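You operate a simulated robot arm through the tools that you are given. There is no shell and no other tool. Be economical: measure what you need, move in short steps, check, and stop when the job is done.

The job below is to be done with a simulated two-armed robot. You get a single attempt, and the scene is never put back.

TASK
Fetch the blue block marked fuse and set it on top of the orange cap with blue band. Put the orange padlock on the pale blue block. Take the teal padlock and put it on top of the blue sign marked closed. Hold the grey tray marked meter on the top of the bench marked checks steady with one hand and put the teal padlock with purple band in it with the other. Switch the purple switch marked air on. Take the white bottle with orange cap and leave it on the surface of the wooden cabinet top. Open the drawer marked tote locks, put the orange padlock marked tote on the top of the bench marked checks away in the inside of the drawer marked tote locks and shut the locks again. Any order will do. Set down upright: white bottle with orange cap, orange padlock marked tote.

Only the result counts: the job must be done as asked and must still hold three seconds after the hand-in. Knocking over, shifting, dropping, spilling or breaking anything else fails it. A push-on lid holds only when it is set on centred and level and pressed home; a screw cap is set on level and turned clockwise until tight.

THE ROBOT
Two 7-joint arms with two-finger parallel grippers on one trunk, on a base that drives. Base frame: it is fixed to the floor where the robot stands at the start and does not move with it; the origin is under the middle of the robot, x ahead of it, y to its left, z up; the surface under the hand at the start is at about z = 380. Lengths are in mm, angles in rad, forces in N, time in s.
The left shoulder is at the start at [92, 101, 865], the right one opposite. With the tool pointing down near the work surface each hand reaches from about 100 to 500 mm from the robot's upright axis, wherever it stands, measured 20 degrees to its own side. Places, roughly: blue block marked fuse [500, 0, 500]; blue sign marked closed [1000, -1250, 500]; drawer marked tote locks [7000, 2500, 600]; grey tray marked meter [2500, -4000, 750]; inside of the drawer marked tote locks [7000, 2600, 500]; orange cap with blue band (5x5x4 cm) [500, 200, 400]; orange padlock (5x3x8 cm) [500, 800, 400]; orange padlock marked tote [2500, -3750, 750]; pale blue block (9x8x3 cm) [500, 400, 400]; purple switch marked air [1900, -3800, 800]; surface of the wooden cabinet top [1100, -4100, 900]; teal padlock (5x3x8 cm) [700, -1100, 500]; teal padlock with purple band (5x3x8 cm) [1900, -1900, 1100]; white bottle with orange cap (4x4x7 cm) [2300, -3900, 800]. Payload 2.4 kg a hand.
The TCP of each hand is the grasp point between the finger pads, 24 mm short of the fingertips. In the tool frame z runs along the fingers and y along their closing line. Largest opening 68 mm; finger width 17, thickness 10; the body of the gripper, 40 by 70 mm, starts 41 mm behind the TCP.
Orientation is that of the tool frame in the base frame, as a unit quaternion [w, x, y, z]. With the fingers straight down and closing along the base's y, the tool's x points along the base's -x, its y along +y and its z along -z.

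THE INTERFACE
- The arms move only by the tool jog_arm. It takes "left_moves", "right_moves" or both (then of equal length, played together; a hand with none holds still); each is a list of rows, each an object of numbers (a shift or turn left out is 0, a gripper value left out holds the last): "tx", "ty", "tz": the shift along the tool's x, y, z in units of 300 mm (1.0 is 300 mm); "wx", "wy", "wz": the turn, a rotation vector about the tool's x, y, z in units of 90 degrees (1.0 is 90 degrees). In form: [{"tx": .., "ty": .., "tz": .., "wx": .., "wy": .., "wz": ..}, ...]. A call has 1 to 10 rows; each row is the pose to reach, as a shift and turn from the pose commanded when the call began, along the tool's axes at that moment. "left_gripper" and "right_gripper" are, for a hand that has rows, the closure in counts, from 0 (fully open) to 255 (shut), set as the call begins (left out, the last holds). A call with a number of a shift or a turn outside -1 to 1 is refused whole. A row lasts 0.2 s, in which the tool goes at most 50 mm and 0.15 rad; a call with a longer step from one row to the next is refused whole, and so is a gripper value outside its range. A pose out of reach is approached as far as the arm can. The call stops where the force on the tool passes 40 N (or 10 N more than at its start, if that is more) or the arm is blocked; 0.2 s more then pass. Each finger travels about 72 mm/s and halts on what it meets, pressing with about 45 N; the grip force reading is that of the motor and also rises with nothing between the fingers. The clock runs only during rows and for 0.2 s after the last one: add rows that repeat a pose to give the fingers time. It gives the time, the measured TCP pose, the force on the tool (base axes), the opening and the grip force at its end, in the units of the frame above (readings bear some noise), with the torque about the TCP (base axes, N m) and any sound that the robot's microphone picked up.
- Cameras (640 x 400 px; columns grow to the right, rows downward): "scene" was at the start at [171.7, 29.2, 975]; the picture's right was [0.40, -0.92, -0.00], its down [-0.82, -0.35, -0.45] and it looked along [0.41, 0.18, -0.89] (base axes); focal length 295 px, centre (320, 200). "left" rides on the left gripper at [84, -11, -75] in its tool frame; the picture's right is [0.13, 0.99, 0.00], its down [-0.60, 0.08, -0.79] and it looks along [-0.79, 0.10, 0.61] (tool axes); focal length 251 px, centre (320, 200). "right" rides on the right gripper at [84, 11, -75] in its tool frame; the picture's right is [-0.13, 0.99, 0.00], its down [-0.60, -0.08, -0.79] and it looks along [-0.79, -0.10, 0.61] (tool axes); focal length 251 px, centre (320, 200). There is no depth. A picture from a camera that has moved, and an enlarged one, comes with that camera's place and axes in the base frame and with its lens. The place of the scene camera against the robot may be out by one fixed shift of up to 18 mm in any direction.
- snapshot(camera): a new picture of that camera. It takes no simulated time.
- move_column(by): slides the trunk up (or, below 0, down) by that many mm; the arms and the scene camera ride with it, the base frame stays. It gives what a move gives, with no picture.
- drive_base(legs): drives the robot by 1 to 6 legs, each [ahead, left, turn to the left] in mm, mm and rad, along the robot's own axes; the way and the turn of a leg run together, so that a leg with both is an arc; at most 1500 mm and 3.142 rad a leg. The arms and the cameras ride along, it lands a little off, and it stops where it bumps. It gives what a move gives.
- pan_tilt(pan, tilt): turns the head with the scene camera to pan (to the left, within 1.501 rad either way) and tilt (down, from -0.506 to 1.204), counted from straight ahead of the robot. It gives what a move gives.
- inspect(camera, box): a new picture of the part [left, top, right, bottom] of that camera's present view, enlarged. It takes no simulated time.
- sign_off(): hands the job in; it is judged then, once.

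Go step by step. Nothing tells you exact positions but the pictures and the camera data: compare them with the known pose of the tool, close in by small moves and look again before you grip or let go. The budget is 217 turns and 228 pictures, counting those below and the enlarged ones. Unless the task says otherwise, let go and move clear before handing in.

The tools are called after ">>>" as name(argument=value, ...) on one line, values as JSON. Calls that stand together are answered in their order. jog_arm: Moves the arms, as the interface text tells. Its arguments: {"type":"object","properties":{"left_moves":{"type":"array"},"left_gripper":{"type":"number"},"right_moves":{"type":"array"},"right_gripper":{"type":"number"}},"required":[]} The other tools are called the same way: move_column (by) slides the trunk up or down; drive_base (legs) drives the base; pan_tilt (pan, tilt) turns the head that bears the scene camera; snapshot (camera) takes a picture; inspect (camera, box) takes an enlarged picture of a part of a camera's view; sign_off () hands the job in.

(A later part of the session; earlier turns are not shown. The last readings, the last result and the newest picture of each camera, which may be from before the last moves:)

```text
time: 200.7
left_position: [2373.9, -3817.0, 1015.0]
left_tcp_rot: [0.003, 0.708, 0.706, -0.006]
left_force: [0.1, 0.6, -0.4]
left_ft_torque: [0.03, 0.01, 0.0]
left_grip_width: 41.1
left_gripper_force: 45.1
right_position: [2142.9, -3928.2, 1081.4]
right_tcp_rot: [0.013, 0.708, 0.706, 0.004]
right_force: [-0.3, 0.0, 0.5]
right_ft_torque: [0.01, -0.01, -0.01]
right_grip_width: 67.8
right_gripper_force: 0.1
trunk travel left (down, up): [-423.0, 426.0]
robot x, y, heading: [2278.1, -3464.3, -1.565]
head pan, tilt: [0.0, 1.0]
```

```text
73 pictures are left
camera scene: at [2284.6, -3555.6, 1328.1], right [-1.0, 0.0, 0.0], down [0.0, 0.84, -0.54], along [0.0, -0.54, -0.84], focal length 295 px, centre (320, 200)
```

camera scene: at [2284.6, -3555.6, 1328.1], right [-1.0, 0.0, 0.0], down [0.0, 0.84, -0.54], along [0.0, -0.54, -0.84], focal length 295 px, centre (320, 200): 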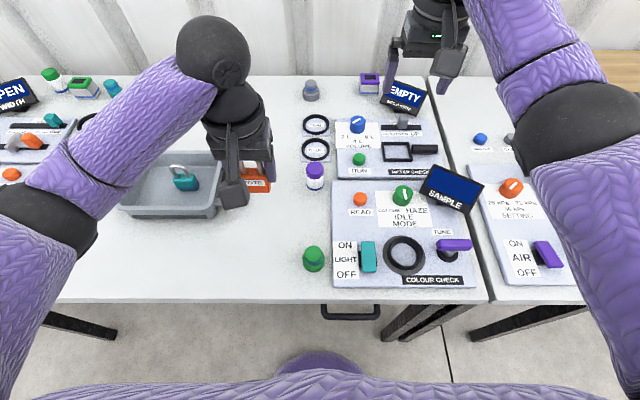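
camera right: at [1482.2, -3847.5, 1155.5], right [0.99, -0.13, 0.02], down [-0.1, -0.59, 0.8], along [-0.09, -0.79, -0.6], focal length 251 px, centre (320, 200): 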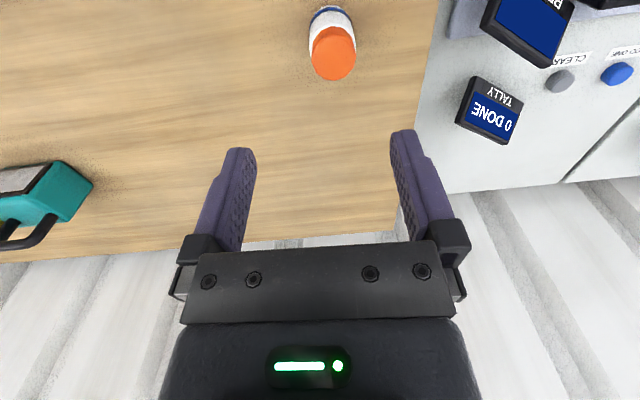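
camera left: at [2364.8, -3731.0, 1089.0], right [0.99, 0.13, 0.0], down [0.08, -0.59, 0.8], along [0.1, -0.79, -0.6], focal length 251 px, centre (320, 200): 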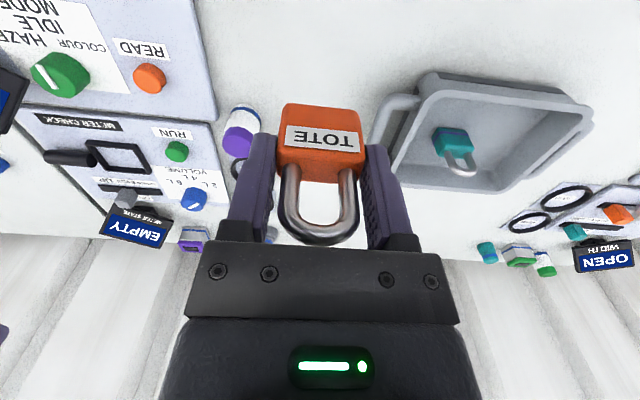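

Tote padlock held. Now I back off, turn to face +x and look for the way to the drawer near [7000, 2500].

>>> drive_base(legs=[[-500, 0, 0], [0, 0, 1.566]])

>>> pan_tilt(pan=0.3, tilt=0.3)

>>> snapshot(camera="scene")

```text
time: 207.5
left_position: [2629.0, -2865.3, 1015.4]
left_tcp_rot: [0.005, 0.004, 1.0, -0.002]
left_force: [-0.1, 0.4, -0.9]
left_ft_torque: [0.01, -0.02, 0.02]
left_grip_width: 41.4
left_gripper_force: 44.7
right_position: [2739.5, -3097.4, 1081.5]
right_tcp_rot: [0.006, 0.005, 1.0, 0.012]
right_force: [0.3, 0.7, 0.0]
right_ft_torque: [0.0, 0.01, 0.03]
right_grip_width: 68.0
right_gripper_force: 0.1
trunk travel left (down, up): [-423.0, 426.0]
robot x, y, heading: [2274.2, -2960.1, -0.002]
head pan, tilt: [0.0, 1.0]
```

```text
time: 208.5
left_position: [2628.4, -2866.0, 1015.3]
left_tcp_rot: [0.007, 0.004, 1.0, -0.002]
left_force: [0.4, -0.6, -1.6]
left_ft_torque: [0.0, 0.02, 0.02]
left_grip_width: 41.3
left_gripper_force: 45.2
right_position: [2739.7, -3098.1, 1081.3]
right_tcp_rot: [0.006, 0.004, 1.0, 0.012]
right_force: [0.2, 0.5, -0.4]
right_ft_torque: [0.01, 0.03, -0.01]
right_grip_width: 67.7
right_gripper_force: 0.1
trunk travel left (down, up): [-423.0, 426.0]
robot x, y, heading: [2275.4, -2959.5, 0.0]
head pan, tilt: [0.3, 0.3]
```

```text
72 pictures are left
camera scene: at [2397.5, -2928.4, 1387.5], right [0.29, -0.96, 0.0], down [-0.28, -0.09, -0.95], along [0.91, 0.28, -0.3], focal length 295 px, centre (320, 200)
```

scene: 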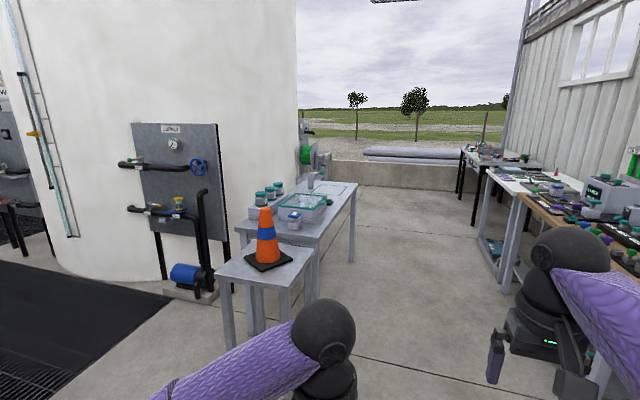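

A corridor lies between the tables at y ≈ -2520 and -3650. I drive down it to x ≈ 5300 and look again.

>>> drive_base(legs=[[1500, -90, 0], [1500, 0, 0]])

>>> pan_tilt(pan=0.6, tilt=0.3)

>>> snapshot(camera="scene")

```text
refused: leg 1 is longer than a leg can be; nothing moved
```

```text
time: 209.3
left_position: [2629.4, -2864.7, 1014.8]
left_tcp_rot: [0.006, 0.004, 1.0, -0.002]
left_force: [0.2, 1.0, -1.7]
left_ft_torque: [-0.03, -0.01, -0.01]
left_grip_width: 41.1
left_gripper_force: 44.9
right_position: [2738.2, -3097.8, 1081.7]
right_tcp_rot: [0.007, 0.004, 1.0, 0.013]
right_force: [-0.6, -0.3, 0.4]
right_ft_torque: [-0.02, 0.03, 0.0]
right_grip_width: 68.1
right_gripper_force: 0.0
trunk travel left (down, up): [-423.0, 426.0]
robot x, y, heading: [2274.7, -2957.8, -0.006]
head pan, tilt: [0.6, 0.3]
```

```text
71 pictures are left
camera scene: at [2385.4, -2903.3, 1387.5], right [0.56, -0.83, 0.0], down [-0.24, -0.17, -0.96], along [0.79, 0.54, -0.3], focal length 295 px, centre (320, 200)
```

scene: 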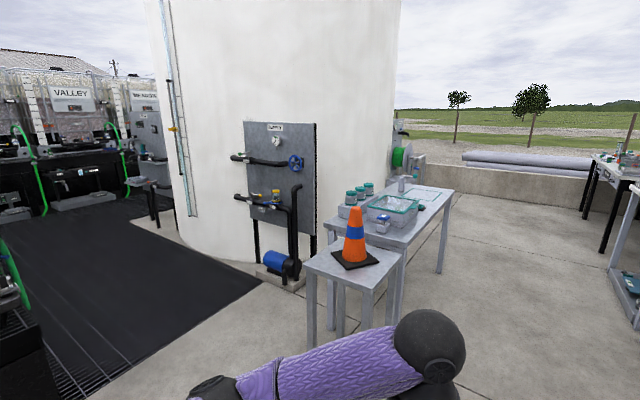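

>>> drive_base(legs=[[1490, -100, 0], [1490, 0, 0]])

>>> snapshot(camera="scene")

```text
time: 223.6
left_position: [5578.4, -2938.9, 1016.0]
left_tcp_rot: [0.006, -0.006, 1.0, -0.001]
left_force: [-0.4, -1.0, -0.7]
left_ft_torque: [0.04, 0.04, -0.02]
left_grip_width: 40.9
left_gripper_force: 45.0
right_position: [5694.0, -3169.1, 1081.3]
right_tcp_rot: [0.006, -0.007, 1.0, 0.013]
right_force: [0.4, 0.3, -0.6]
right_ft_torque: [-0.01, 0.03, 0.03]
right_grip_width: 68.0
right_gripper_force: 0.0
trunk travel left (down, up): [-423.0, 426.0]
robot x, y, heading: [5224.1, -3041.4, 0.02]
head pan, tilt: [0.6, 0.3]
```

```text
70 pictures are left
camera scene: at [5335.6, -2982.7, 1387.5], right [0.58, -0.81, 0.0], down [-0.24, -0.17, -0.96], along [0.78, 0.55, -0.3], focal length 295 px, centre (320, 200)
```

scene: 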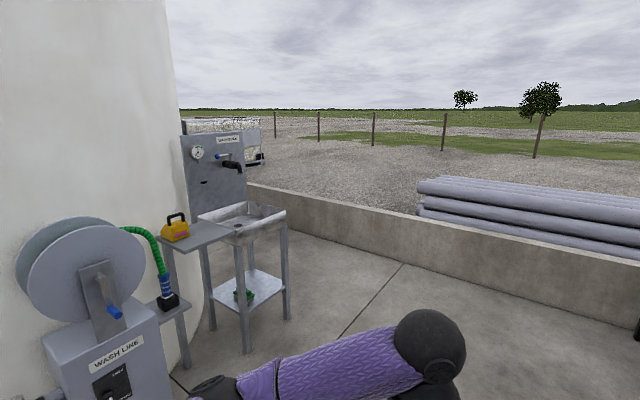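

The path goes around the tank between the sink table (x ≲ 6650) and the low wall (x ≈ 7700). I drive to x ≈ 7130 and turn left.

>>> drive_base(legs=[[1000, -40, 0], [910, 0, 0], [0, 0, 1.55]])

>>> pan_tilt(pan=0.0, tilt=0.3)

>>> snapshot(camera="scene")

```text
time: 237.0
left_position: [7041.1, -2683.9, 1015.5]
left_tcp_rot: [-0.006, 0.708, -0.706, -0.003]
left_force: [-0.8, 0.2, -1.1]
left_ft_torque: [0.02, 0.03, 0.02]
left_grip_width: 41.3
left_gripper_force: 44.4
right_position: [7272.4, -2569.8, 1080.6]
right_tcp_rot: [0.003, 0.71, -0.705, -0.013]
right_force: [0.1, 0.1, 0.2]
right_ft_torque: [0.0, -0.01, 0.02]
right_grip_width: 68.0
right_gripper_force: 0.1
trunk travel left (down, up): [-423.0, 426.0]
robot x, y, heading: [7141.6, -3033.8, 1.582]
head pan, tilt: [0.6, 0.3]
```

```text
time: 238.0
left_position: [7041.4, -2683.8, 1016.1]
left_tcp_rot: [-0.005, 0.709, -0.705, -0.003]
left_force: [0.3, 0.0, -1.2]
left_ft_torque: [0.01, -0.02, -0.02]
left_grip_width: 40.9
left_gripper_force: 44.8
right_position: [7272.5, -2569.9, 1081.7]
right_tcp_rot: [0.004, 0.71, -0.705, -0.013]
right_force: [1.7, -0.6, -0.4]
right_ft_torque: [0.02, -0.01, 0.01]
right_grip_width: 68.1
right_gripper_force: 0.0
trunk travel left (down, up): [-423.0, 426.0]
robot x, y, heading: [7141.5, -3038.5, 1.585]
head pan, tilt: [0.0, 0.3]
```

```text
69 pictures are left
camera scene: at [7145.2, -2911.0, 1387.5], right [1.0, 0.01, 0.0], down [0.0, -0.3, -0.96], along [-0.01, 0.96, -0.3], focal length 295 px, centre (320, 200)
```

scene: 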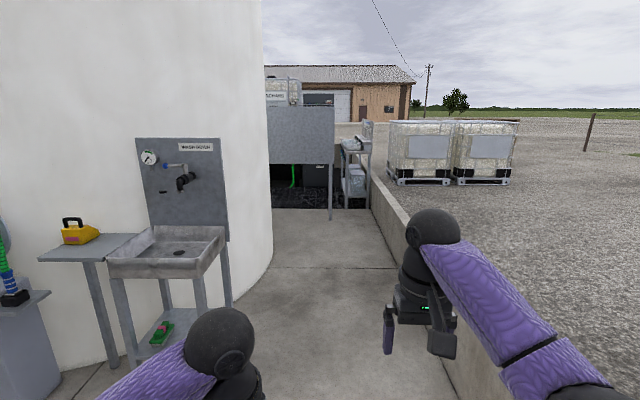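

>>> inspect(camera="scene", box=[250, 80, 400, 230])

```text
2.67 times, centred on (325, 155) of scene
camera zoom: at [7145.2, -2911.0, 1387.5], right [1.0, 0.01, 0.0], down [0.0, -0.3, -0.96], along [-0.01, 0.96, -0.3], focal length 786 px, centre (307, 320)
```

zoom: 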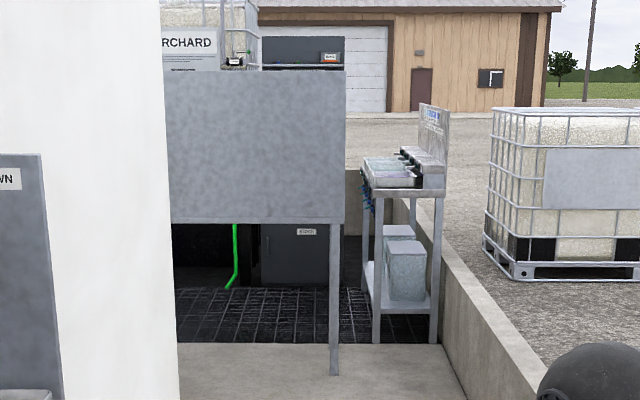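

The far end is cluttered: a board on legs and a bench. I drive nearer (y ≈ -800) with the head higher to see whether the base can pass.

>>> drive_base(legs=[[1400, -150, 0], [700, 0, 0]])

>>> move_column(by=250)

>>> snapshot(camera="scene")

```text
time: 248.4
left_position: [7164.6, -595.6, 1015.5]
left_tcp_rot: [-0.005, 0.708, -0.706, -0.003]
left_force: [0.0, 0.0, -0.8]
left_ft_torque: [0.02, 0.0, 0.02]
left_grip_width: 40.8
left_gripper_force: 44.6
right_position: [7395.1, -482.6, 1080.8]
right_tcp_rot: [0.005, 0.709, -0.705, -0.013]
right_force: [0.5, 0.4, 0.1]
right_ft_torque: [0.02, -0.02, 0.0]
right_grip_width: 68.1
right_gripper_force: 0.2
trunk travel left (down, up): [-423.0, 426.0]
robot x, y, heading: [7259.5, -948.8, 1.58]
head pan, tilt: [0.0, 0.3]
```

```text
time: 250.9
left_position: [7164.8, -596.5, 1265.2]
left_tcp_rot: [-0.006, 0.708, -0.706, -0.003]
left_force: [0.8, 0.9, -1.5]
left_ft_torque: [0.02, 0.01, -0.01]
left_grip_width: 41.3
left_gripper_force: 44.6
right_position: [7394.6, -483.8, 1331.3]
right_tcp_rot: [0.006, 0.709, -0.705, -0.013]
right_force: [-0.4, 0.3, -0.5]
right_ft_torque: [0.03, 0.02, 0.04]
right_grip_width: 67.8
right_gripper_force: 0.0
trunk travel left (down, up): [-673.0, 176.0]
robot x, y, heading: [7265.0, -950.7, 1.582]
head pan, tilt: [0.0, 0.3]
```

```text
67 pictures are left
camera scene: at [7267.9, -841.0, 1638.1], right [1.0, 0.01, 0.0], down [0.0, -0.3, -0.96], along [-0.01, 0.96, -0.3], focal length 295 px, centre (320, 200)
```

scene: 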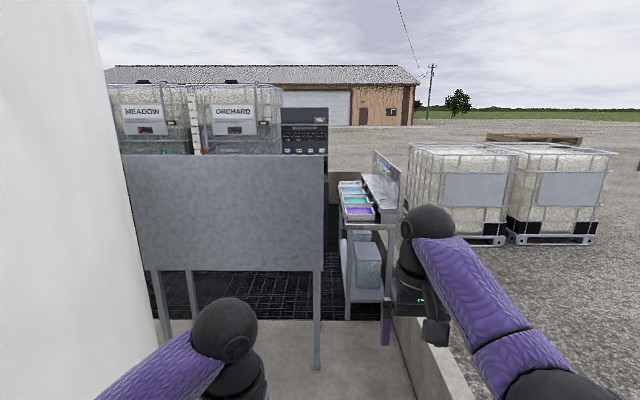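

>>> inspect(camera="scene", box=[100, 80, 420, 240])

>>> inspect(camera="scene", box=[260, 95, 410, 215])

```text
2.00 times, centred on (260, 160) of scene
camera zoom: at [7267.9, -841.0, 1638.1], right [1.0, 0.01, 0.0], down [0.0, -0.3, -0.96], along [-0.01, 0.96, -0.3], focal length 590 px, centre (440, 280)
```

zoom: 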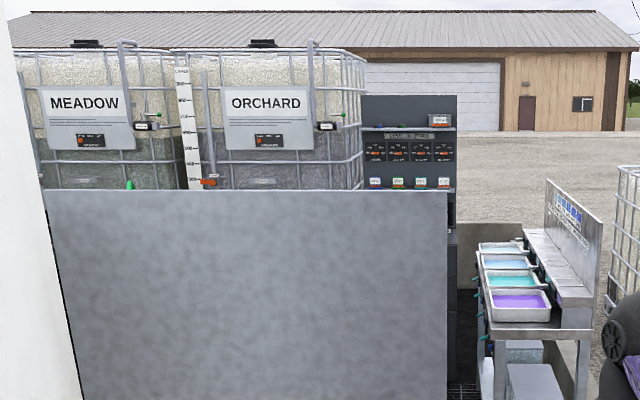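

```text
3.33 times, centred on (335, 155) of scene
camera zoom: at [7267.9, -841.0, 1638.1], right [1.0, 0.01, 0.0], down [0.0, -0.3, -0.96], along [-0.01, 0.96, -0.3], focal length 983 px, centre (270, 350)
```

zoom: 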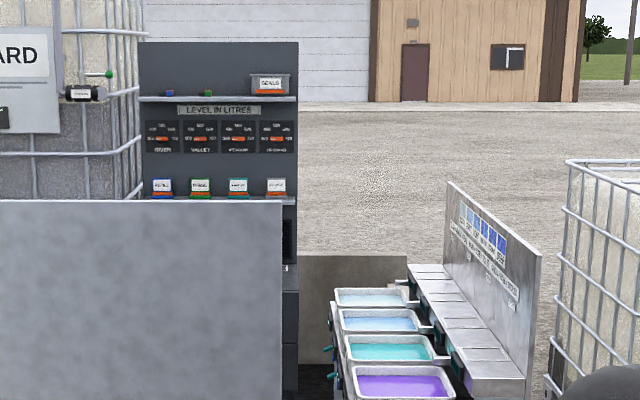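

The drawer rack stands behind the board near [7100, 2500], and the gap here is too narrow for the base. I go around the tank by the west side: back out, slide west facing north.

>>> drive_base(legs=[[-1490, 0, -0.011], [-620, 0, 0], [0, 1490, 0], [0, 1490, 0], [0, 1080, 0]])

>>> snapshot(camera="scene")

```text
time: 280.6
left_position: [3079.4, -2611.4, 1265.2]
left_tcp_rot: [0.005, -0.697, 0.717, 0.004]
left_force: [-0.1, -1.2, -1.6]
left_ft_torque: [-0.04, -0.04, 0.0]
left_grip_width: 41.1
left_gripper_force: 45.0
right_position: [3313.7, -2505.1, 1331.5]
right_tcp_rot: [-0.004, -0.698, 0.716, 0.013]
right_force: [-0.9, -1.1, 1.0]
right_ft_torque: [0.0, 0.03, -0.02]
right_grip_width: 68.0
right_gripper_force: 0.0
trunk travel left (down, up): [-673.0, 176.0]
robot x, y, heading: [3162.8, -2966.7, 1.543]
head pan, tilt: [0.0, 0.3]
```

```text
64 pictures are left
camera scene: at [3175.5, -2858.2, 1638.2], right [1.0, -0.02, 0.0], down [-0.01, -0.3, -0.96], along [0.02, 0.95, -0.3], focal length 295 px, centre (320, 200)
```

scene: 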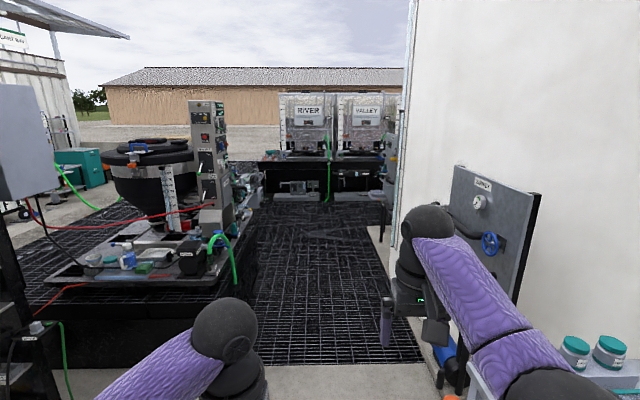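

A clear corridor (x ≈ 2600–3850) leads north past the tank. I drive to y ≈ -300 and look.

>>> drive_base(legs=[[0, 0, 0.028], [1400, -60, 0], [1250, 0, 0]])

>>> pan_tilt(pan=-0.5, tilt=0.35)

>>> snapshot(camera="scene")

```text
time: 284.0
left_position: [3090.3, -2244.0, 1266.1]
left_tcp_rot: [0.004, -0.665, 0.747, 0.004]
left_force: [0.2, 0.3, -2.1]
left_ft_torque: [-0.03, 0.02, -0.03]
left_grip_width: 41.2
left_gripper_force: 45.1
right_position: [3334.7, -2158.7, 1331.9]
right_tcp_rot: [-0.004, -0.665, 0.746, 0.014]
right_force: [0.6, -0.4, 0.2]
right_ft_torque: [-0.01, 0.0, 0.01]
right_grip_width: 67.9
right_gripper_force: 0.0
trunk travel left (down, up): [-673.0, 176.0]
robot x, y, heading: [3145.1, -2605.7, 1.46]
head pan, tilt: [0.0, 0.3]
stopped in leg 2: the robot was blocked; the commanded pose is now the measured one
```

```text
time: 284.9
left_position: [3088.7, -2244.9, 1265.8]
left_tcp_rot: [0.005, -0.664, 0.748, 0.003]
left_force: [0.1, 0.7, -0.5]
left_ft_torque: [0.0, 0.01, -0.01]
left_grip_width: 41.2
left_gripper_force: 45.8
right_position: [3332.3, -2160.0, 1331.6]
right_tcp_rot: [-0.003, -0.665, 0.747, 0.014]
right_force: [1.2, -1.3, 0.4]
right_ft_torque: [-0.02, 0.0, 0.01]
right_grip_width: 67.9
right_gripper_force: 0.0
trunk travel left (down, up): [-673.0, 176.0]
robot x, y, heading: [3143.0, -2606.1, 1.462]
head pan, tilt: [-0.499, 0.351]
```

```text
63 pictures are left
camera scene: at [3205.5, -2515.6, 1633.5], right [0.82, -0.57, 0.0], down [-0.2, -0.28, -0.94], along [0.54, 0.77, -0.34], focal length 295 px, centre (320, 200)
```

scene: 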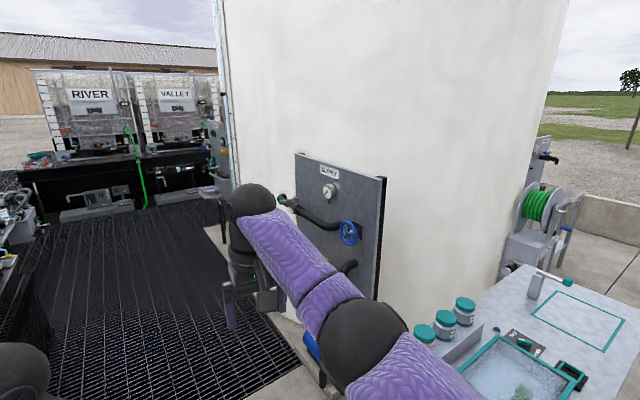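

Blocked on the right side — probably the cone table. I look down-right to check it.

>>> pan_tilt(pan=-1.0, tilt=0.9)

>>> snapshot(camera="scene")

```text
time: 285.9
left_position: [3089.3, -2243.6, 1266.7]
left_tcp_rot: [0.005, -0.665, 0.747, 0.004]
left_force: [0.2, 0.3, -1.3]
left_ft_torque: [-0.01, -0.01, 0.0]
left_grip_width: 41.1
left_gripper_force: 44.5
right_position: [3331.8, -2159.4, 1331.5]
right_tcp_rot: [-0.003, -0.665, 0.746, 0.013]
right_force: [-0.7, 1.1, 0.0]
right_ft_torque: [0.02, -0.04, -0.03]
right_grip_width: 68.0
right_gripper_force: 0.1
trunk travel left (down, up): [-673.0, 176.0]
robot x, y, heading: [3143.9, -2609.0, 1.466]
head pan, tilt: [-1.0, 0.901]
```

```text
62 pictures are left
camera scene: at [3219.9, -2558.5, 1586.0], right [0.45, -0.9, 0.0], down [-0.7, -0.35, -0.62], along [0.56, 0.28, -0.78], focal length 295 px, centre (320, 200)
```

scene: 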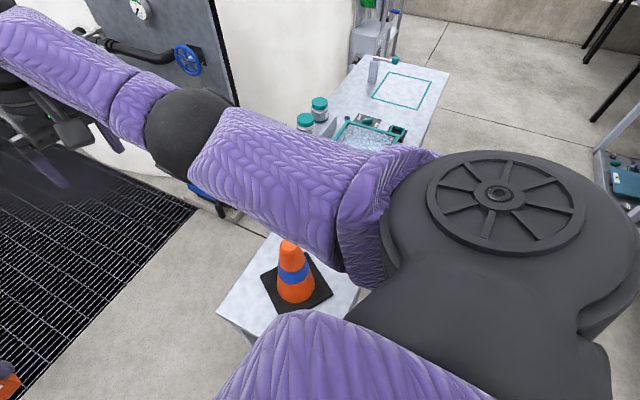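

Cone still stands; the base just touched its table. I back off, shift left to x ≈ 2950, straighten, and go north.

>>> drive_base(legs=[[-80, 20, 0], [0, 190, 0.105], [1200, 0, 0]])

>>> pan_tilt(pan=-0.3, tilt=0.45)

>>> snapshot(camera="scene")

```text
time: 293.9
left_position: [2838.1, -1102.8, 1265.0]
left_tcp_rot: [0.005, -0.702, 0.712, 0.003]
left_force: [0.3, 0.8, -1.4]
left_ft_torque: [-0.01, 0.0, 0.01]
left_grip_width: 41.0
left_gripper_force: 45.5
right_position: [3071.0, -993.0, 1331.1]
right_tcp_rot: [-0.004, -0.704, 0.71, 0.013]
right_force: [0.1, 0.8, 1.0]
right_ft_torque: [0.0, 0.02, -0.01]
right_grip_width: 68.1
right_gripper_force: 0.0
trunk travel left (down, up): [-673.0, 176.0]
robot x, y, heading: [2931.9, -1454.4, 1.565]
head pan, tilt: [-1.0, 0.901]
```

```text
time: 295.0
left_position: [2839.1, -1102.8, 1264.7]
left_tcp_rot: [0.005, -0.702, 0.712, 0.003]
left_force: [0.1, 0.1, -0.4]
left_ft_torque: [0.01, 0.02, -0.05]
left_grip_width: 40.9
left_gripper_force: 44.9
right_position: [3069.8, -993.7, 1331.6]
right_tcp_rot: [-0.004, -0.704, 0.71, 0.013]
right_force: [0.1, -0.5, 0.1]
right_ft_torque: [-0.03, 0.02, 0.02]
right_grip_width: 68.0
right_gripper_force: 0.1
trunk travel left (down, up): [-673.0, 176.0]
robot x, y, heading: [2932.1, -1460.1, 1.566]
head pan, tilt: [-0.3, 0.45]
```

```text
61 pictures are left
camera scene: at [2965.3, -1355.1, 1624.2], right [0.95, -0.3, 0.0], down [-0.13, -0.42, -0.9], along [0.27, 0.86, -0.44], focal length 295 px, centre (320, 200)
```

scene: 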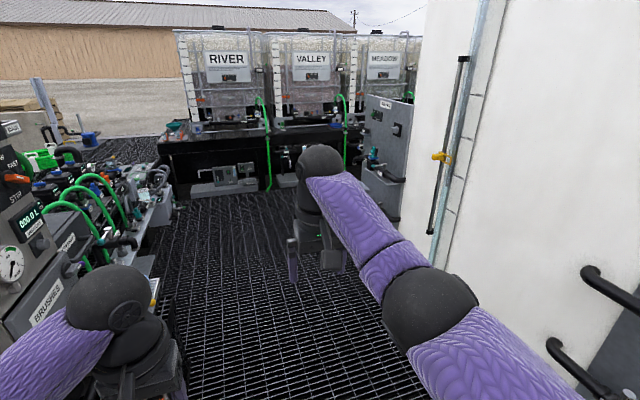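

Open mat ahead. I go on to y ≈ 700 at x ≈ 3250 and look east.

>>> drive_base(legs=[[1300, -300, 0], [860, 0, 0]])

>>> pan_tilt(pan=-1.0, tilt=0.4)

>>> snapshot(camera="scene")

```text
time: 305.8
left_position: [3129.7, 1050.7, 1265.1]
left_tcp_rot: [0.006, -0.705, 0.709, 0.003]
left_force: [0.3, 0.6, -0.3]
left_ft_torque: [-0.03, 0.02, -0.01]
left_grip_width: 40.8
left_gripper_force: 45.1
right_position: [3361.0, 1159.8, 1330.7]
right_tcp_rot: [-0.004, -0.706, 0.708, 0.013]
right_force: [0.0, -0.5, -0.2]
right_ft_torque: [0.03, 0.0, 0.0]
right_grip_width: 68.2
right_gripper_force: 0.1
trunk travel left (down, up): [-673.0, 176.0]
robot x, y, heading: [3229.8, 693.7, 1.573]
head pan, tilt: [-0.3, 0.45]
```

```text
time: 306.8
left_position: [3128.4, 1049.8, 1265.4]
left_tcp_rot: [0.005, -0.705, 0.71, 0.003]
left_force: [0.5, -0.4, -1.1]
left_ft_torque: [-0.01, -0.01, 0.01]
left_grip_width: 41.6
left_gripper_force: 45.4
right_position: [3362.3, 1160.8, 1330.6]
right_tcp_rot: [-0.004, -0.706, 0.708, 0.012]
right_force: [0.5, -0.3, 0.8]
right_ft_torque: [-0.01, 0.01, 0.01]
right_grip_width: 67.9
right_gripper_force: 0.1
trunk travel left (down, up): [-673.0, 176.0]
robot x, y, heading: [3227.8, 693.3, 1.573]
head pan, tilt: [-1.0, 0.4]
```

```text
60 pictures are left
camera scene: at [3308.9, 760.5, 1628.9], right [0.54, -0.84, 0.0], down [-0.33, -0.21, -0.92], along [0.77, 0.5, -0.39], focal length 295 px, centre (320, 200)
```

scene: 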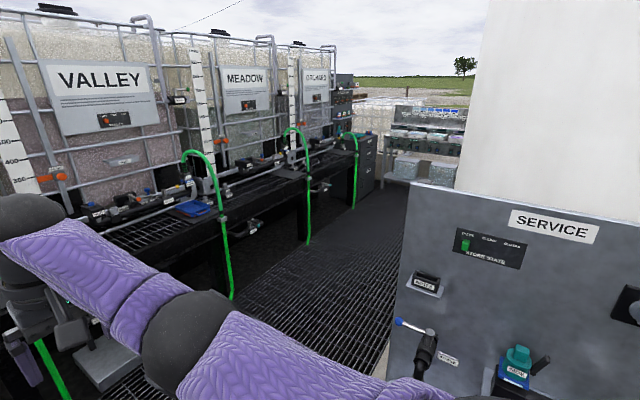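

A walkway runs east between the tank row (front y ≈ 2310) and the SERVICE board (y ≲ 950). I go to y ≈ 1550 and slide east.

>>> drive_base(legs=[[860, 0, 0], [0, -1490, 0], [0, -1200, 0]])

>>> pan_tilt(pan=-0.7, tilt=0.5)

>>> snapshot(camera="scene")

```text
time: 323.9
left_position: [5797.5, 1926.7, 1265.0]
left_tcp_rot: [-0.005, 0.711, -0.703, -0.004]
left_force: [0.0, 0.1, -1.2]
left_ft_torque: [0.03, -0.01, -0.01]
left_grip_width: 41.2
left_gripper_force: 45.3
right_position: [6026.0, 2042.3, 1332.4]
right_tcp_rot: [0.004, 0.712, -0.702, -0.013]
right_force: [0.4, -0.3, -0.3]
right_ft_torque: [-0.01, 0.01, -0.02]
right_grip_width: 68.0
right_gripper_force: 0.0
trunk travel left (down, up): [-673.0, 176.0]
robot x, y, heading: [5895.0, 1572.0, 1.588]
head pan, tilt: [-1.0, 0.4]
```

```text
time: 324.8
left_position: [5797.0, 1926.7, 1266.0]
left_tcp_rot: [-0.005, 0.711, -0.703, -0.003]
left_force: [0.1, 1.5, -2.1]
left_ft_torque: [-0.02, 0.02, 0.04]
left_grip_width: 40.9
left_gripper_force: 44.7
right_position: [6026.9, 2042.2, 1331.7]
right_tcp_rot: [0.004, 0.712, -0.702, -0.013]
right_force: [-0.2, -0.2, -0.4]
right_ft_torque: [0.0, 0.01, 0.05]
right_grip_width: 68.0
right_gripper_force: 0.1
trunk travel left (down, up): [-673.0, 176.0]
robot x, y, heading: [5898.3, 1576.0, 1.596]
head pan, tilt: [-0.7, 0.499]
```

```text
59 pictures are left
camera scene: at [5962.6, 1660.4, 1619.8], right [0.78, -0.63, 0.0], down [-0.3, -0.37, -0.88], along [0.55, 0.68, -0.48], focal length 295 px, centre (320, 200)
```

scene: 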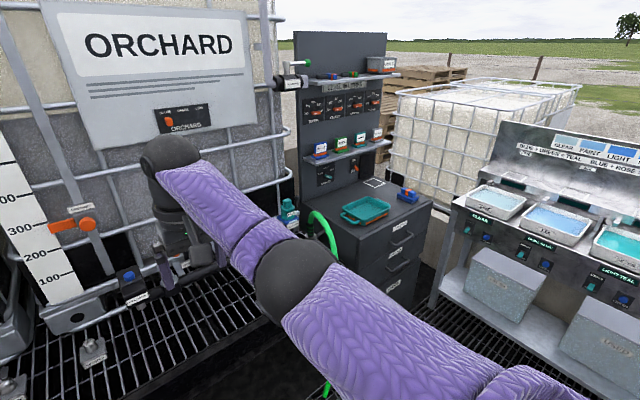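

The cabinet with drawers is ahead. I slide further to x ≈ 6900 and zoom on the drawers.

>>> drive_base(legs=[[0, -1000, -0.025]])

>>> pan_tilt(pan=-0.15, tilt=0.75)

>>> snapshot(camera="scene")

```text
time: 329.9
left_position: [6812.7, 1931.8, 1265.9]
left_tcp_rot: [0.005, -0.699, 0.715, 0.003]
left_force: [0.0, 0.1, -0.6]
left_ft_torque: [0.01, -0.01, 0.02]
left_grip_width: 41.4
left_gripper_force: 45.0
right_position: [7046.7, 2041.1, 1331.1]
right_tcp_rot: [-0.004, -0.7, 0.714, 0.014]
right_force: [-0.1, 0.0, -0.4]
right_ft_torque: [0.04, 0.0, 0.0]
right_grip_width: 68.1
right_gripper_force: 0.0
trunk travel left (down, up): [-673.0, 176.0]
robot x, y, heading: [6901.7, 1571.7, 1.558]
head pan, tilt: [-0.7, 0.499]
```

```text
time: 330.9
left_position: [6813.3, 1932.3, 1265.4]
left_tcp_rot: [0.005, -0.7, 0.714, 0.004]
left_force: [-0.1, -0.4, -0.3]
left_ft_torque: [0.0, -0.02, 0.02]
left_grip_width: 41.2
left_gripper_force: 45.0
right_position: [7047.0, 2040.9, 1330.8]
right_tcp_rot: [-0.004, -0.7, 0.714, 0.013]
right_force: [-0.8, -0.8, 0.1]
right_ft_torque: [0.02, 0.03, 0.0]
right_grip_width: 67.9
right_gripper_force: 0.1
trunk travel left (down, up): [-673.0, 176.0]
robot x, y, heading: [6903.1, 1576.3, 1.559]
head pan, tilt: [-0.15, 0.75]
```

```text
58 pictures are left
camera scene: at [6922.8, 1674.0, 1597.9], right [0.99, -0.16, 0.0], down [-0.11, -0.67, -0.73], along [0.12, 0.72, -0.68], focal length 295 px, centre (320, 200)
```

scene: 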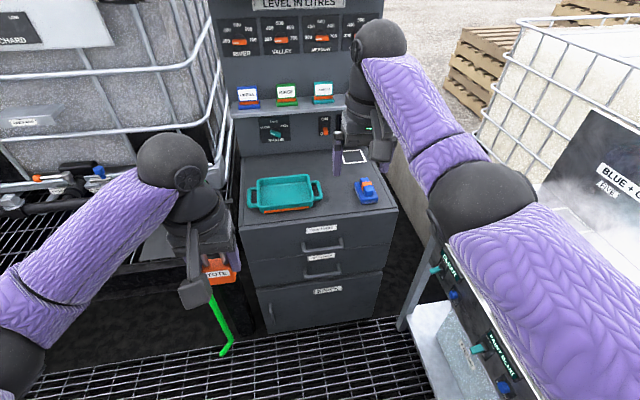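

>>> inspect(camera="scene", box=[230, 150, 410, 340])

```text
2.11 times, centred on (320, 245) of scene
camera zoom: at [6922.8, 1674.0, 1597.9], right [0.99, -0.16, 0.0], down [-0.11, -0.67, -0.73], along [0.12, 0.72, -0.68], focal length 621 px, centre (320, 105)
```

zoom: 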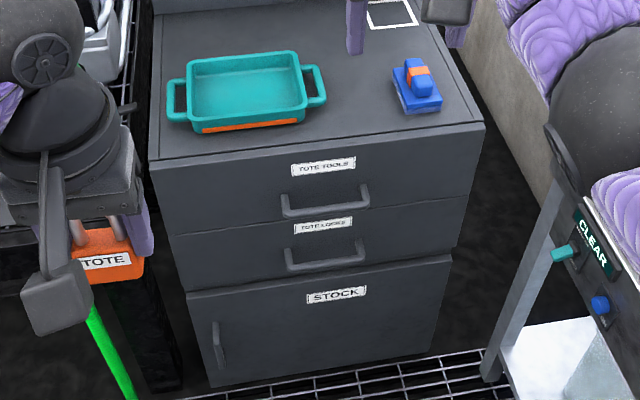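

The middle drawer is TOTE LOCKS. I'll hook its handle from above with closed, tilted right fingers and pull. First I slide right 90 and lower the trunk 480, then measure with the hand cameras.

>>> drive_base(legs=[[0, -90, 0.012]])

>>> move_column(by=-480)

>>> snapshot(camera="right")

>>> snapshot(camera="scene")

```text
time: 332.0
left_position: [6899.9, 1931.4, 1263.9]
left_tcp_rot: [0.005, -0.704, 0.71, 0.004]
left_force: [0.6, 0.0, -1.4]
left_ft_torque: [0.0, 0.01, -0.02]
left_grip_width: 41.2
left_gripper_force: 45.5
right_position: [7130.4, 2040.7, 1332.0]
right_tcp_rot: [-0.004, -0.704, 0.71, 0.013]
right_force: [0.0, -0.2, -1.3]
right_ft_torque: [0.04, 0.01, -0.01]
right_grip_width: 68.0
right_gripper_force: 0.1
trunk travel left (down, up): [-673.0, 176.0]
robot x, y, heading: [6992.7, 1577.6, 1.571]
head pan, tilt: [-0.15, 0.75]
```

```text
refused: -480 is not a number from -400 to 400
```

```text
56 pictures are left
camera right: at [7120.8, 1955.6, 1404.9], right [-0.99, 0.14, 0.03], down [0.1, 0.59, 0.8], along [0.09, 0.79, -0.6], focal length 251 px, centre (320, 200)
```

right: 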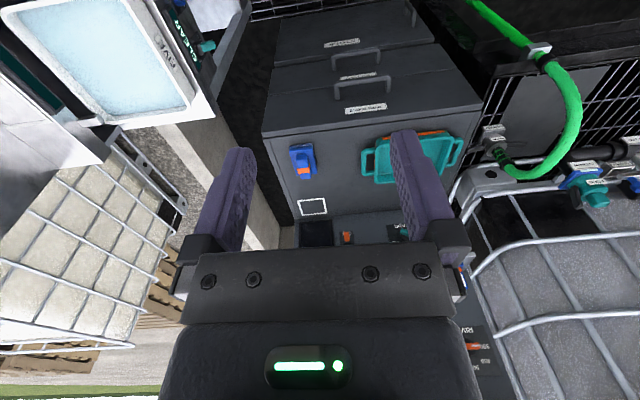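

```text
55 pictures are left
camera scene: at [7012.3, 1673.5, 1597.8], right [0.99, -0.15, 0.0], down [-0.1, -0.67, -0.73], along [0.11, 0.72, -0.68], focal length 295 px, centre (320, 200)
```

scene: 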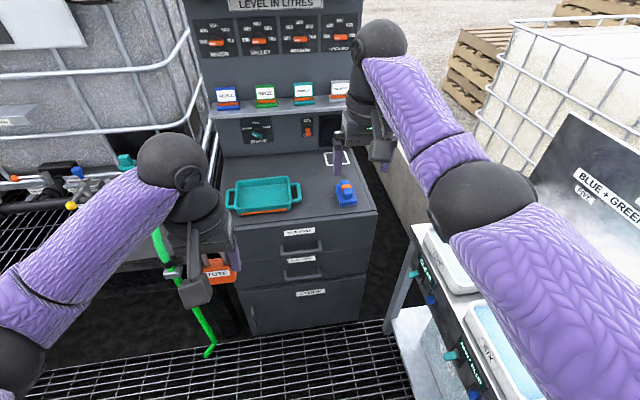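

Triangulated: LOCKS handle bar ≈ [7046, 2280, 657], TOOLS bar ≈ z 772. I lower the trunk in two moves.

>>> move_column(by=-250)

>>> move_column(by=-230)

>>> snapshot(camera="right")

>>> snapshot(camera="scene")

```text
time: 334.6
left_position: [6897.4, 1930.7, 1015.8]
left_tcp_rot: [0.005, -0.704, 0.71, 0.004]
left_force: [-0.1, 0.0, -0.4]
left_ft_torque: [0.02, 0.0, -0.01]
left_grip_width: 41.1
left_gripper_force: 45.3
right_position: [7129.3, 2041.7, 1081.0]
right_tcp_rot: [-0.005, -0.705, 0.709, 0.013]
right_force: [1.2, 0.9, 0.3]
right_ft_torque: [0.02, 0.01, -0.01]
right_grip_width: 67.9
right_gripper_force: 0.1
trunk travel left (down, up): [-423.0, 426.0]
robot x, y, heading: [6993.2, 1574.8, 1.573]
head pan, tilt: [-0.15, 0.75]
```

```text
time: 337.0
left_position: [6897.7, 1931.3, 784.9]
left_tcp_rot: [0.005, -0.704, 0.71, 0.004]
left_force: [0.4, 0.5, -0.7]
left_ft_torque: [0.0, 0.01, -0.01]
left_grip_width: 41.1
left_gripper_force: 44.9
right_position: [7130.0, 2041.3, 851.8]
right_tcp_rot: [-0.004, -0.704, 0.71, 0.013]
right_force: [-0.3, -0.8, 0.8]
right_ft_torque: [0.01, 0.0, 0.0]
right_grip_width: 68.1
right_gripper_force: 0.1
trunk travel left (down, up): [-193.0, 656.0]
robot x, y, heading: [6994.0, 1575.6, 1.566]
head pan, tilt: [-0.15, 0.75]
```

```text
54 pictures are left
camera right: at [7119.8, 1955.4, 925.2], right [-0.99, 0.14, 0.03], down [0.1, 0.59, 0.8], along [0.09, 0.79, -0.6], focal length 251 px, centre (320, 200)
```

right: 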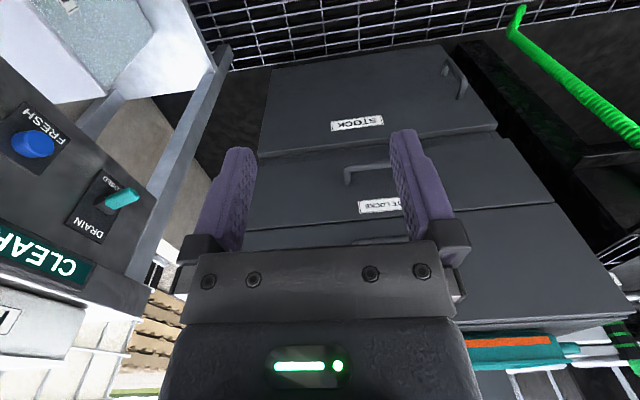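

```text
53 pictures are left
camera scene: at [7011.2, 1735.8, 1114.4], right [0.99, -0.15, 0.0], down [-0.1, -0.67, -0.73], along [0.11, 0.72, -0.68], focal length 295 px, centre (320, 200)
```

scene: 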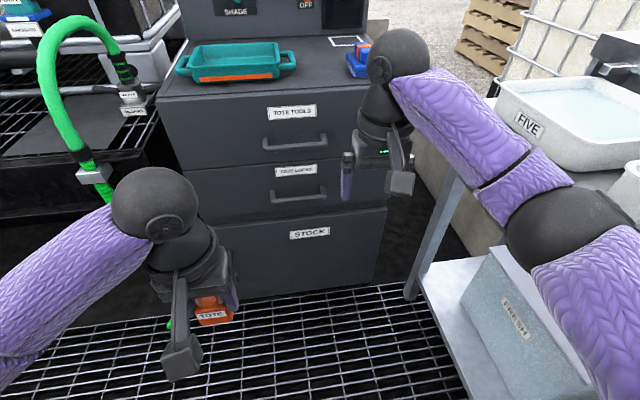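

I shift the base left 60 for elbow room, and zoom in for a precise fix on the handle.

>>> drive_base(legs=[[0, 60, 0]])

>>> inspect(camera="right", box=[240, 90, 460, 250])

>>> inspect(camera="scene", box=[230, 90, 430, 250])

```text
time: 338.0
left_position: [6836.7, 1931.1, 785.6]
left_tcp_rot: [0.005, -0.704, 0.71, 0.004]
left_force: [0.0, 0.1, -1.6]
left_ft_torque: [-0.03, -0.02, 0.0]
left_grip_width: 41.2
left_gripper_force: 44.7
right_position: [7069.4, 2040.4, 850.8]
right_tcp_rot: [-0.004, -0.705, 0.709, 0.013]
right_force: [-0.4, 0.3, 0.2]
right_ft_torque: [0.0, -0.04, -0.03]
right_grip_width: 68.2
right_gripper_force: 0.1
trunk travel left (down, up): [-193.0, 656.0]
robot x, y, heading: [6929.4, 1575.3, 1.571]
head pan, tilt: [-0.15, 0.75]
```

```text
2.50 times, centred on (350, 170) of right
camera zoom: at [7059.5, 1955.6, 924.9], right [-0.99, 0.14, 0.03], down [0.1, 0.59, 0.8], along [0.09, 0.79, -0.6], focal length 629 px, centre (245, 275)
```

zoom: 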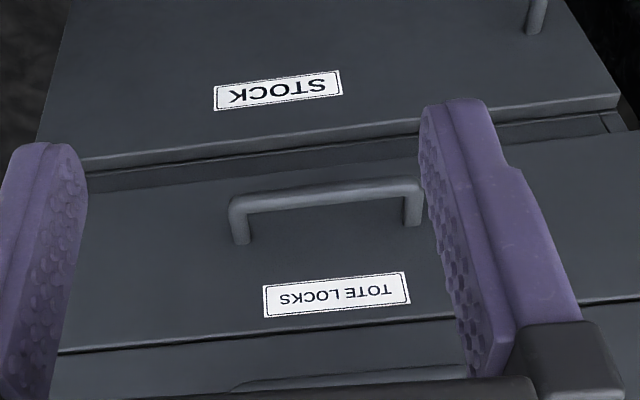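

```text
2.50 times, centred on (330, 170) of scene
camera zoom: at [6950.9, 1736.0, 1114.3], right [0.99, -0.15, 0.0], down [-0.1, -0.67, -0.73], along [0.11, 0.72, -0.68], focal length 737 px, centre (295, 275)
```

zoom: 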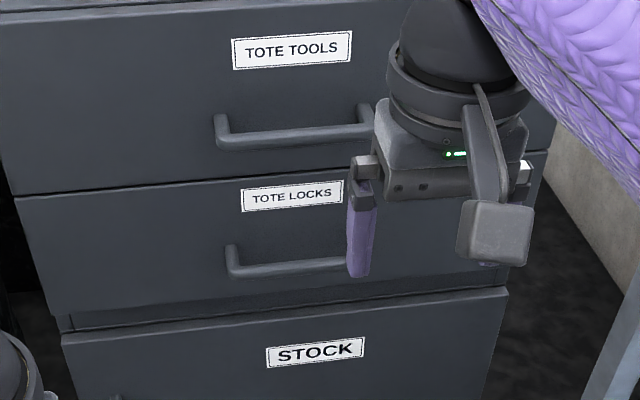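

Best fit: LOCKS bar ≈ [7036, 2304, 592], standing ~42 mm off the drawer front. I close the right fingers, tilt that hand 38° forward and lower it, still well clear.

>>> jog_arm(right_moves=[{"tx": 0.044, "ty": 0.022, "tz": 0.087, "wy": -0.084}, {"tx": 0.087, "ty": 0.044, "tz": 0.175, "wy": -0.168}, {"tx": 0.13, "ty": 0.066, "tz": 0.262, "wy": -0.252}, {"tx": 0.174, "ty": 0.088, "tz": 0.35, "wy": -0.336}, {"tx": 0.217, "ty": 0.11, "tz": 0.437, "wy": -0.42}, {"tx": 0.217, "ty": 0.11, "tz": 0.437, "wy": -0.42}], right_gripper=255)

>>> snapshot(camera="right")

```text
time: 339.4
left_position: [6837.9, 1930.0, 785.9]
left_tcp_rot: [0.005, -0.704, 0.71, 0.003]
left_force: [0.1, 0.1, -1.2]
left_ft_torque: [-0.01, -0.02, -0.01]
left_grip_width: 41.1
left_gripper_force: 44.8
right_position: [7032.6, 1977.7, 719.0]
right_tcp_rot: [0.227, -0.662, 0.673, 0.24]
right_force: [0.3, -0.1, -0.6]
right_ft_torque: [-0.01, -0.01, 0.01]
right_grip_width: 0.0
right_gripper_force: 23.7
trunk travel left (down, up): [-193.0, 656.0]
robot x, y, heading: [6932.0, 1573.2, 1.569]
head pan, tilt: [-0.15, 0.75]
```

```text
50 pictures are left
camera right: at [7020.8, 1864.6, 726.1], right [-0.99, 0.11, 0.11], down [0.1, -0.02, 0.99], along [0.11, 0.99, 0.01], focal length 251 px, centre (320, 200)
```

right: 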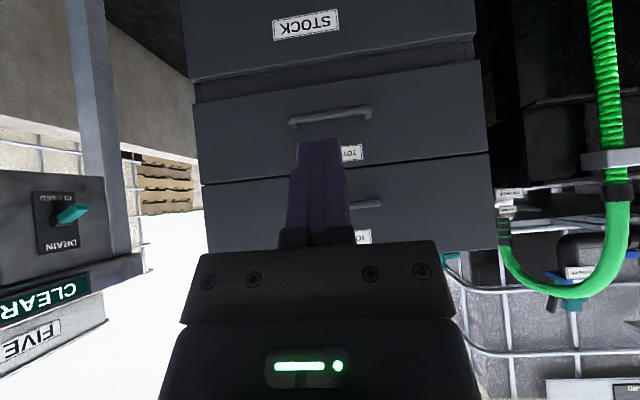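

From this level view: LOCKS bar z ≈ 590, TOOLS bar z ≈ 745 — roomy. I drive ahead 255.

>>> drive_base(legs=[[255, 0, 0]])

>>> snapshot(camera="right")

```text
time: 341.2
left_position: [6838.0, 2188.6, 786.3]
left_tcp_rot: [0.005, -0.703, 0.711, 0.002]
left_force: [-0.6, 0.0, -0.8]
left_ft_torque: [-0.01, -0.01, 0.0]
left_grip_width: 41.3
left_gripper_force: 45.0
right_position: [7035.0, 2234.7, 720.1]
right_tcp_rot: [0.226, -0.662, 0.673, 0.24]
right_force: [-0.1, 0.7, 0.6]
right_ft_torque: [-0.01, -0.01, -0.01]
right_grip_width: 0.1
right_gripper_force: 23.8
trunk travel left (down, up): [-193.0, 656.0]
robot x, y, heading: [6933.5, 1831.8, 1.571]
head pan, tilt: [-0.15, 0.75]
```

```text
49 pictures are left
camera right: at [7022.1, 2121.5, 726.3], right [-0.99, 0.11, 0.1], down [0.1, -0.02, 0.99], along [0.11, 0.99, 0.01], focal length 251 px, centre (320, 200)
```

right: 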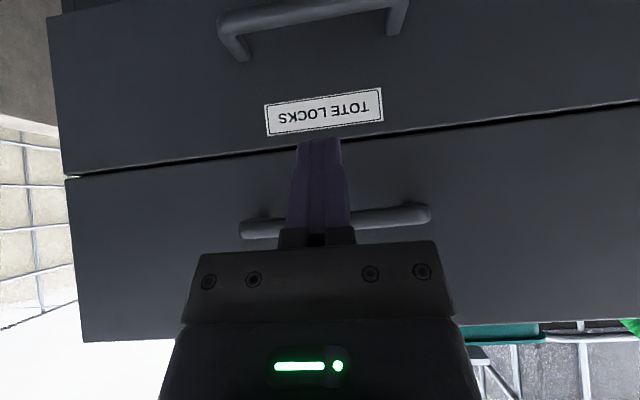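

Refined: bar at [7034, 2314, 587]. The hand is already on the slanted approach line; I advance 100 mm along the fingers and check.

>>> jog_arm(right_moves=[{"tz": 0.12, "tx": 0.011}, {"tz": 0.24, "tx": 0.011}, {"tz": 0.33, "tx": 0.011}, {"tz": 0.33, "tx": 0.011}])

>>> snapshot(camera="right")

```text
time: 342.2
left_position: [6837.7, 2187.6, 785.6]
left_tcp_rot: [0.005, -0.703, 0.711, 0.003]
left_force: [-0.4, 0.0, -0.7]
left_ft_torque: [0.01, 0.0, -0.02]
left_grip_width: 41.0
left_gripper_force: 44.8
right_position: [7032.8, 2294.4, 640.5]
right_tcp_rot: [0.226, -0.662, 0.673, 0.241]
right_force: [-0.1, 0.4, 0.2]
right_ft_torque: [-0.04, -0.01, -0.01]
right_grip_width: 0.0
right_gripper_force: 23.4
trunk travel left (down, up): [-193.0, 656.0]
robot x, y, heading: [6931.1, 1831.4, 1.568]
head pan, tilt: [-0.15, 0.75]
```

```text
48 pictures are left
camera right: at [7020.3, 2181.2, 646.4], right [-0.99, 0.11, 0.1], down [0.1, -0.02, 0.99], along [0.11, 0.99, 0.01], focal length 251 px, centre (320, 200)
```

right: 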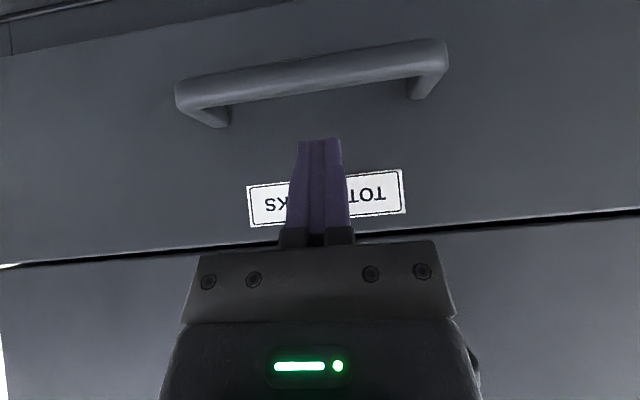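

On track. Advance the remaining ~50 mm slowly.

>>> jog_arm(right_moves=[{"tz": 0.05}, {"tz": 0.1}, {"tz": 0.14}, {"tz": 0.17}])

>>> snapshot(camera="right")

>>> snapshot(camera="scene")

```text
time: 343.2
left_position: [6838.4, 2188.1, 785.2]
left_tcp_rot: [0.004, -0.704, 0.711, 0.004]
left_force: [0.7, 0.1, -0.8]
left_ft_torque: [0.0, 0.0, 0.01]
left_grip_width: 41.2
left_gripper_force: 44.8
right_position: [7033.4, 2325.6, 600.7]
right_tcp_rot: [0.226, -0.662, 0.673, 0.24]
right_force: [0.0, 0.3, 0.4]
right_ft_torque: [-0.03, 0.01, 0.0]
right_grip_width: 0.4
right_gripper_force: 24.0
trunk travel left (down, up): [-193.0, 656.0]
robot x, y, heading: [6932.1, 1832.1, 1.566]
head pan, tilt: [-0.15, 0.75]
```

```text
47 pictures are left
camera right: at [7020.0, 2213.0, 606.5], right [-0.99, 0.11, 0.1], down [0.1, -0.02, 0.99], along [0.11, 0.99, 0.01], focal length 251 px, centre (320, 200)
```

right: 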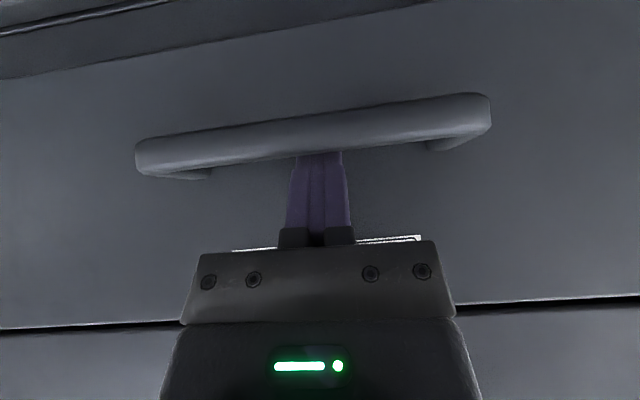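

```text
46 pictures are left
camera scene: at [6951.9, 1992.8, 1114.3], right [0.99, -0.15, 0.0], down [-0.1, -0.67, -0.73], along [0.11, 0.72, -0.68], focal length 295 px, centre (320, 200)
```

scene: 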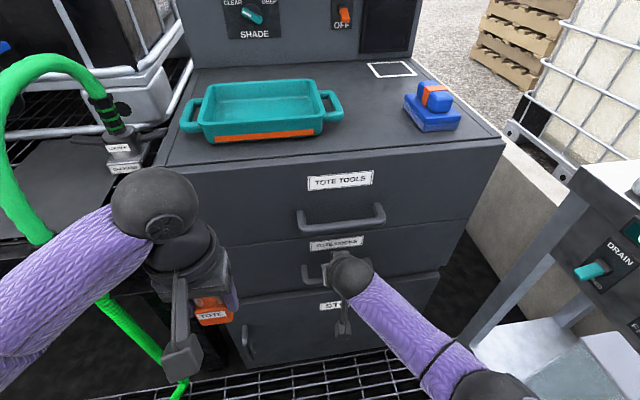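

Fingers are behind the bar. I go 8 mm lower to seat them, then pull back gently.

>>> jog_arm(right_moves=[{"tx": 0.004, "tz": 0.013}, {"tx": 0.0085, "tz": 0.027}])

>>> jog_arm(right_moves=[{"tx": 0.03, "tz": -0.024}, {"tx": 0.065, "tz": -0.052}, {"tx": 0.104, "tz": -0.083}])

>>> snapshot(camera="right")

```text
time: 343.8
left_position: [6838.4, 2187.6, 785.8]
left_tcp_rot: [0.005, -0.703, 0.711, 0.003]
left_force: [-0.8, -0.9, -0.3]
left_ft_torque: [0.02, 0.0, 0.0]
left_grip_width: 41.0
left_gripper_force: 45.2
right_position: [7032.3, 2328.7, 592.3]
right_tcp_rot: [0.226, -0.662, 0.673, 0.24]
right_force: [-0.3, 0.2, 0.1]
right_ft_torque: [0.0, 0.0, 0.01]
right_grip_width: 0.0
right_gripper_force: 23.2
trunk travel left (down, up): [-193.0, 656.0]
robot x, y, heading: [6935.9, 1834.4, 1.569]
head pan, tilt: [-0.15, 0.75]
```

```text
time: 344.6
left_position: [6839.7, 2187.8, 784.2]
left_tcp_rot: [0.005, -0.703, 0.711, 0.004]
left_force: [-0.7, 0.3, -1.1]
left_ft_torque: [0.03, -0.01, 0.02]
left_grip_width: 41.1
left_gripper_force: 44.7
right_position: [7031.5, 2288.3, 592.5]
right_tcp_rot: [0.225, -0.662, 0.673, 0.241]
right_force: [-0.9, 0.7, 1.2]
right_ft_torque: [0.0, -0.03, -0.01]
right_grip_width: 0.2
right_gripper_force: 24.1
trunk travel left (down, up): [-193.0, 656.0]
robot x, y, heading: [6935.8, 1834.4, 1.573]
head pan, tilt: [-0.15, 0.75]
```

```text
45 pictures are left
camera right: at [7019.5, 2174.8, 598.7], right [-0.99, 0.11, 0.1], down [0.1, -0.02, 0.99], along [0.11, 0.99, 0.01], focal length 251 px, centre (320, 200)
```

right: 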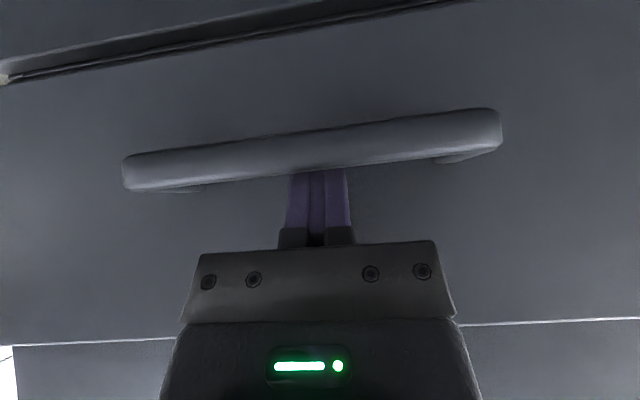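

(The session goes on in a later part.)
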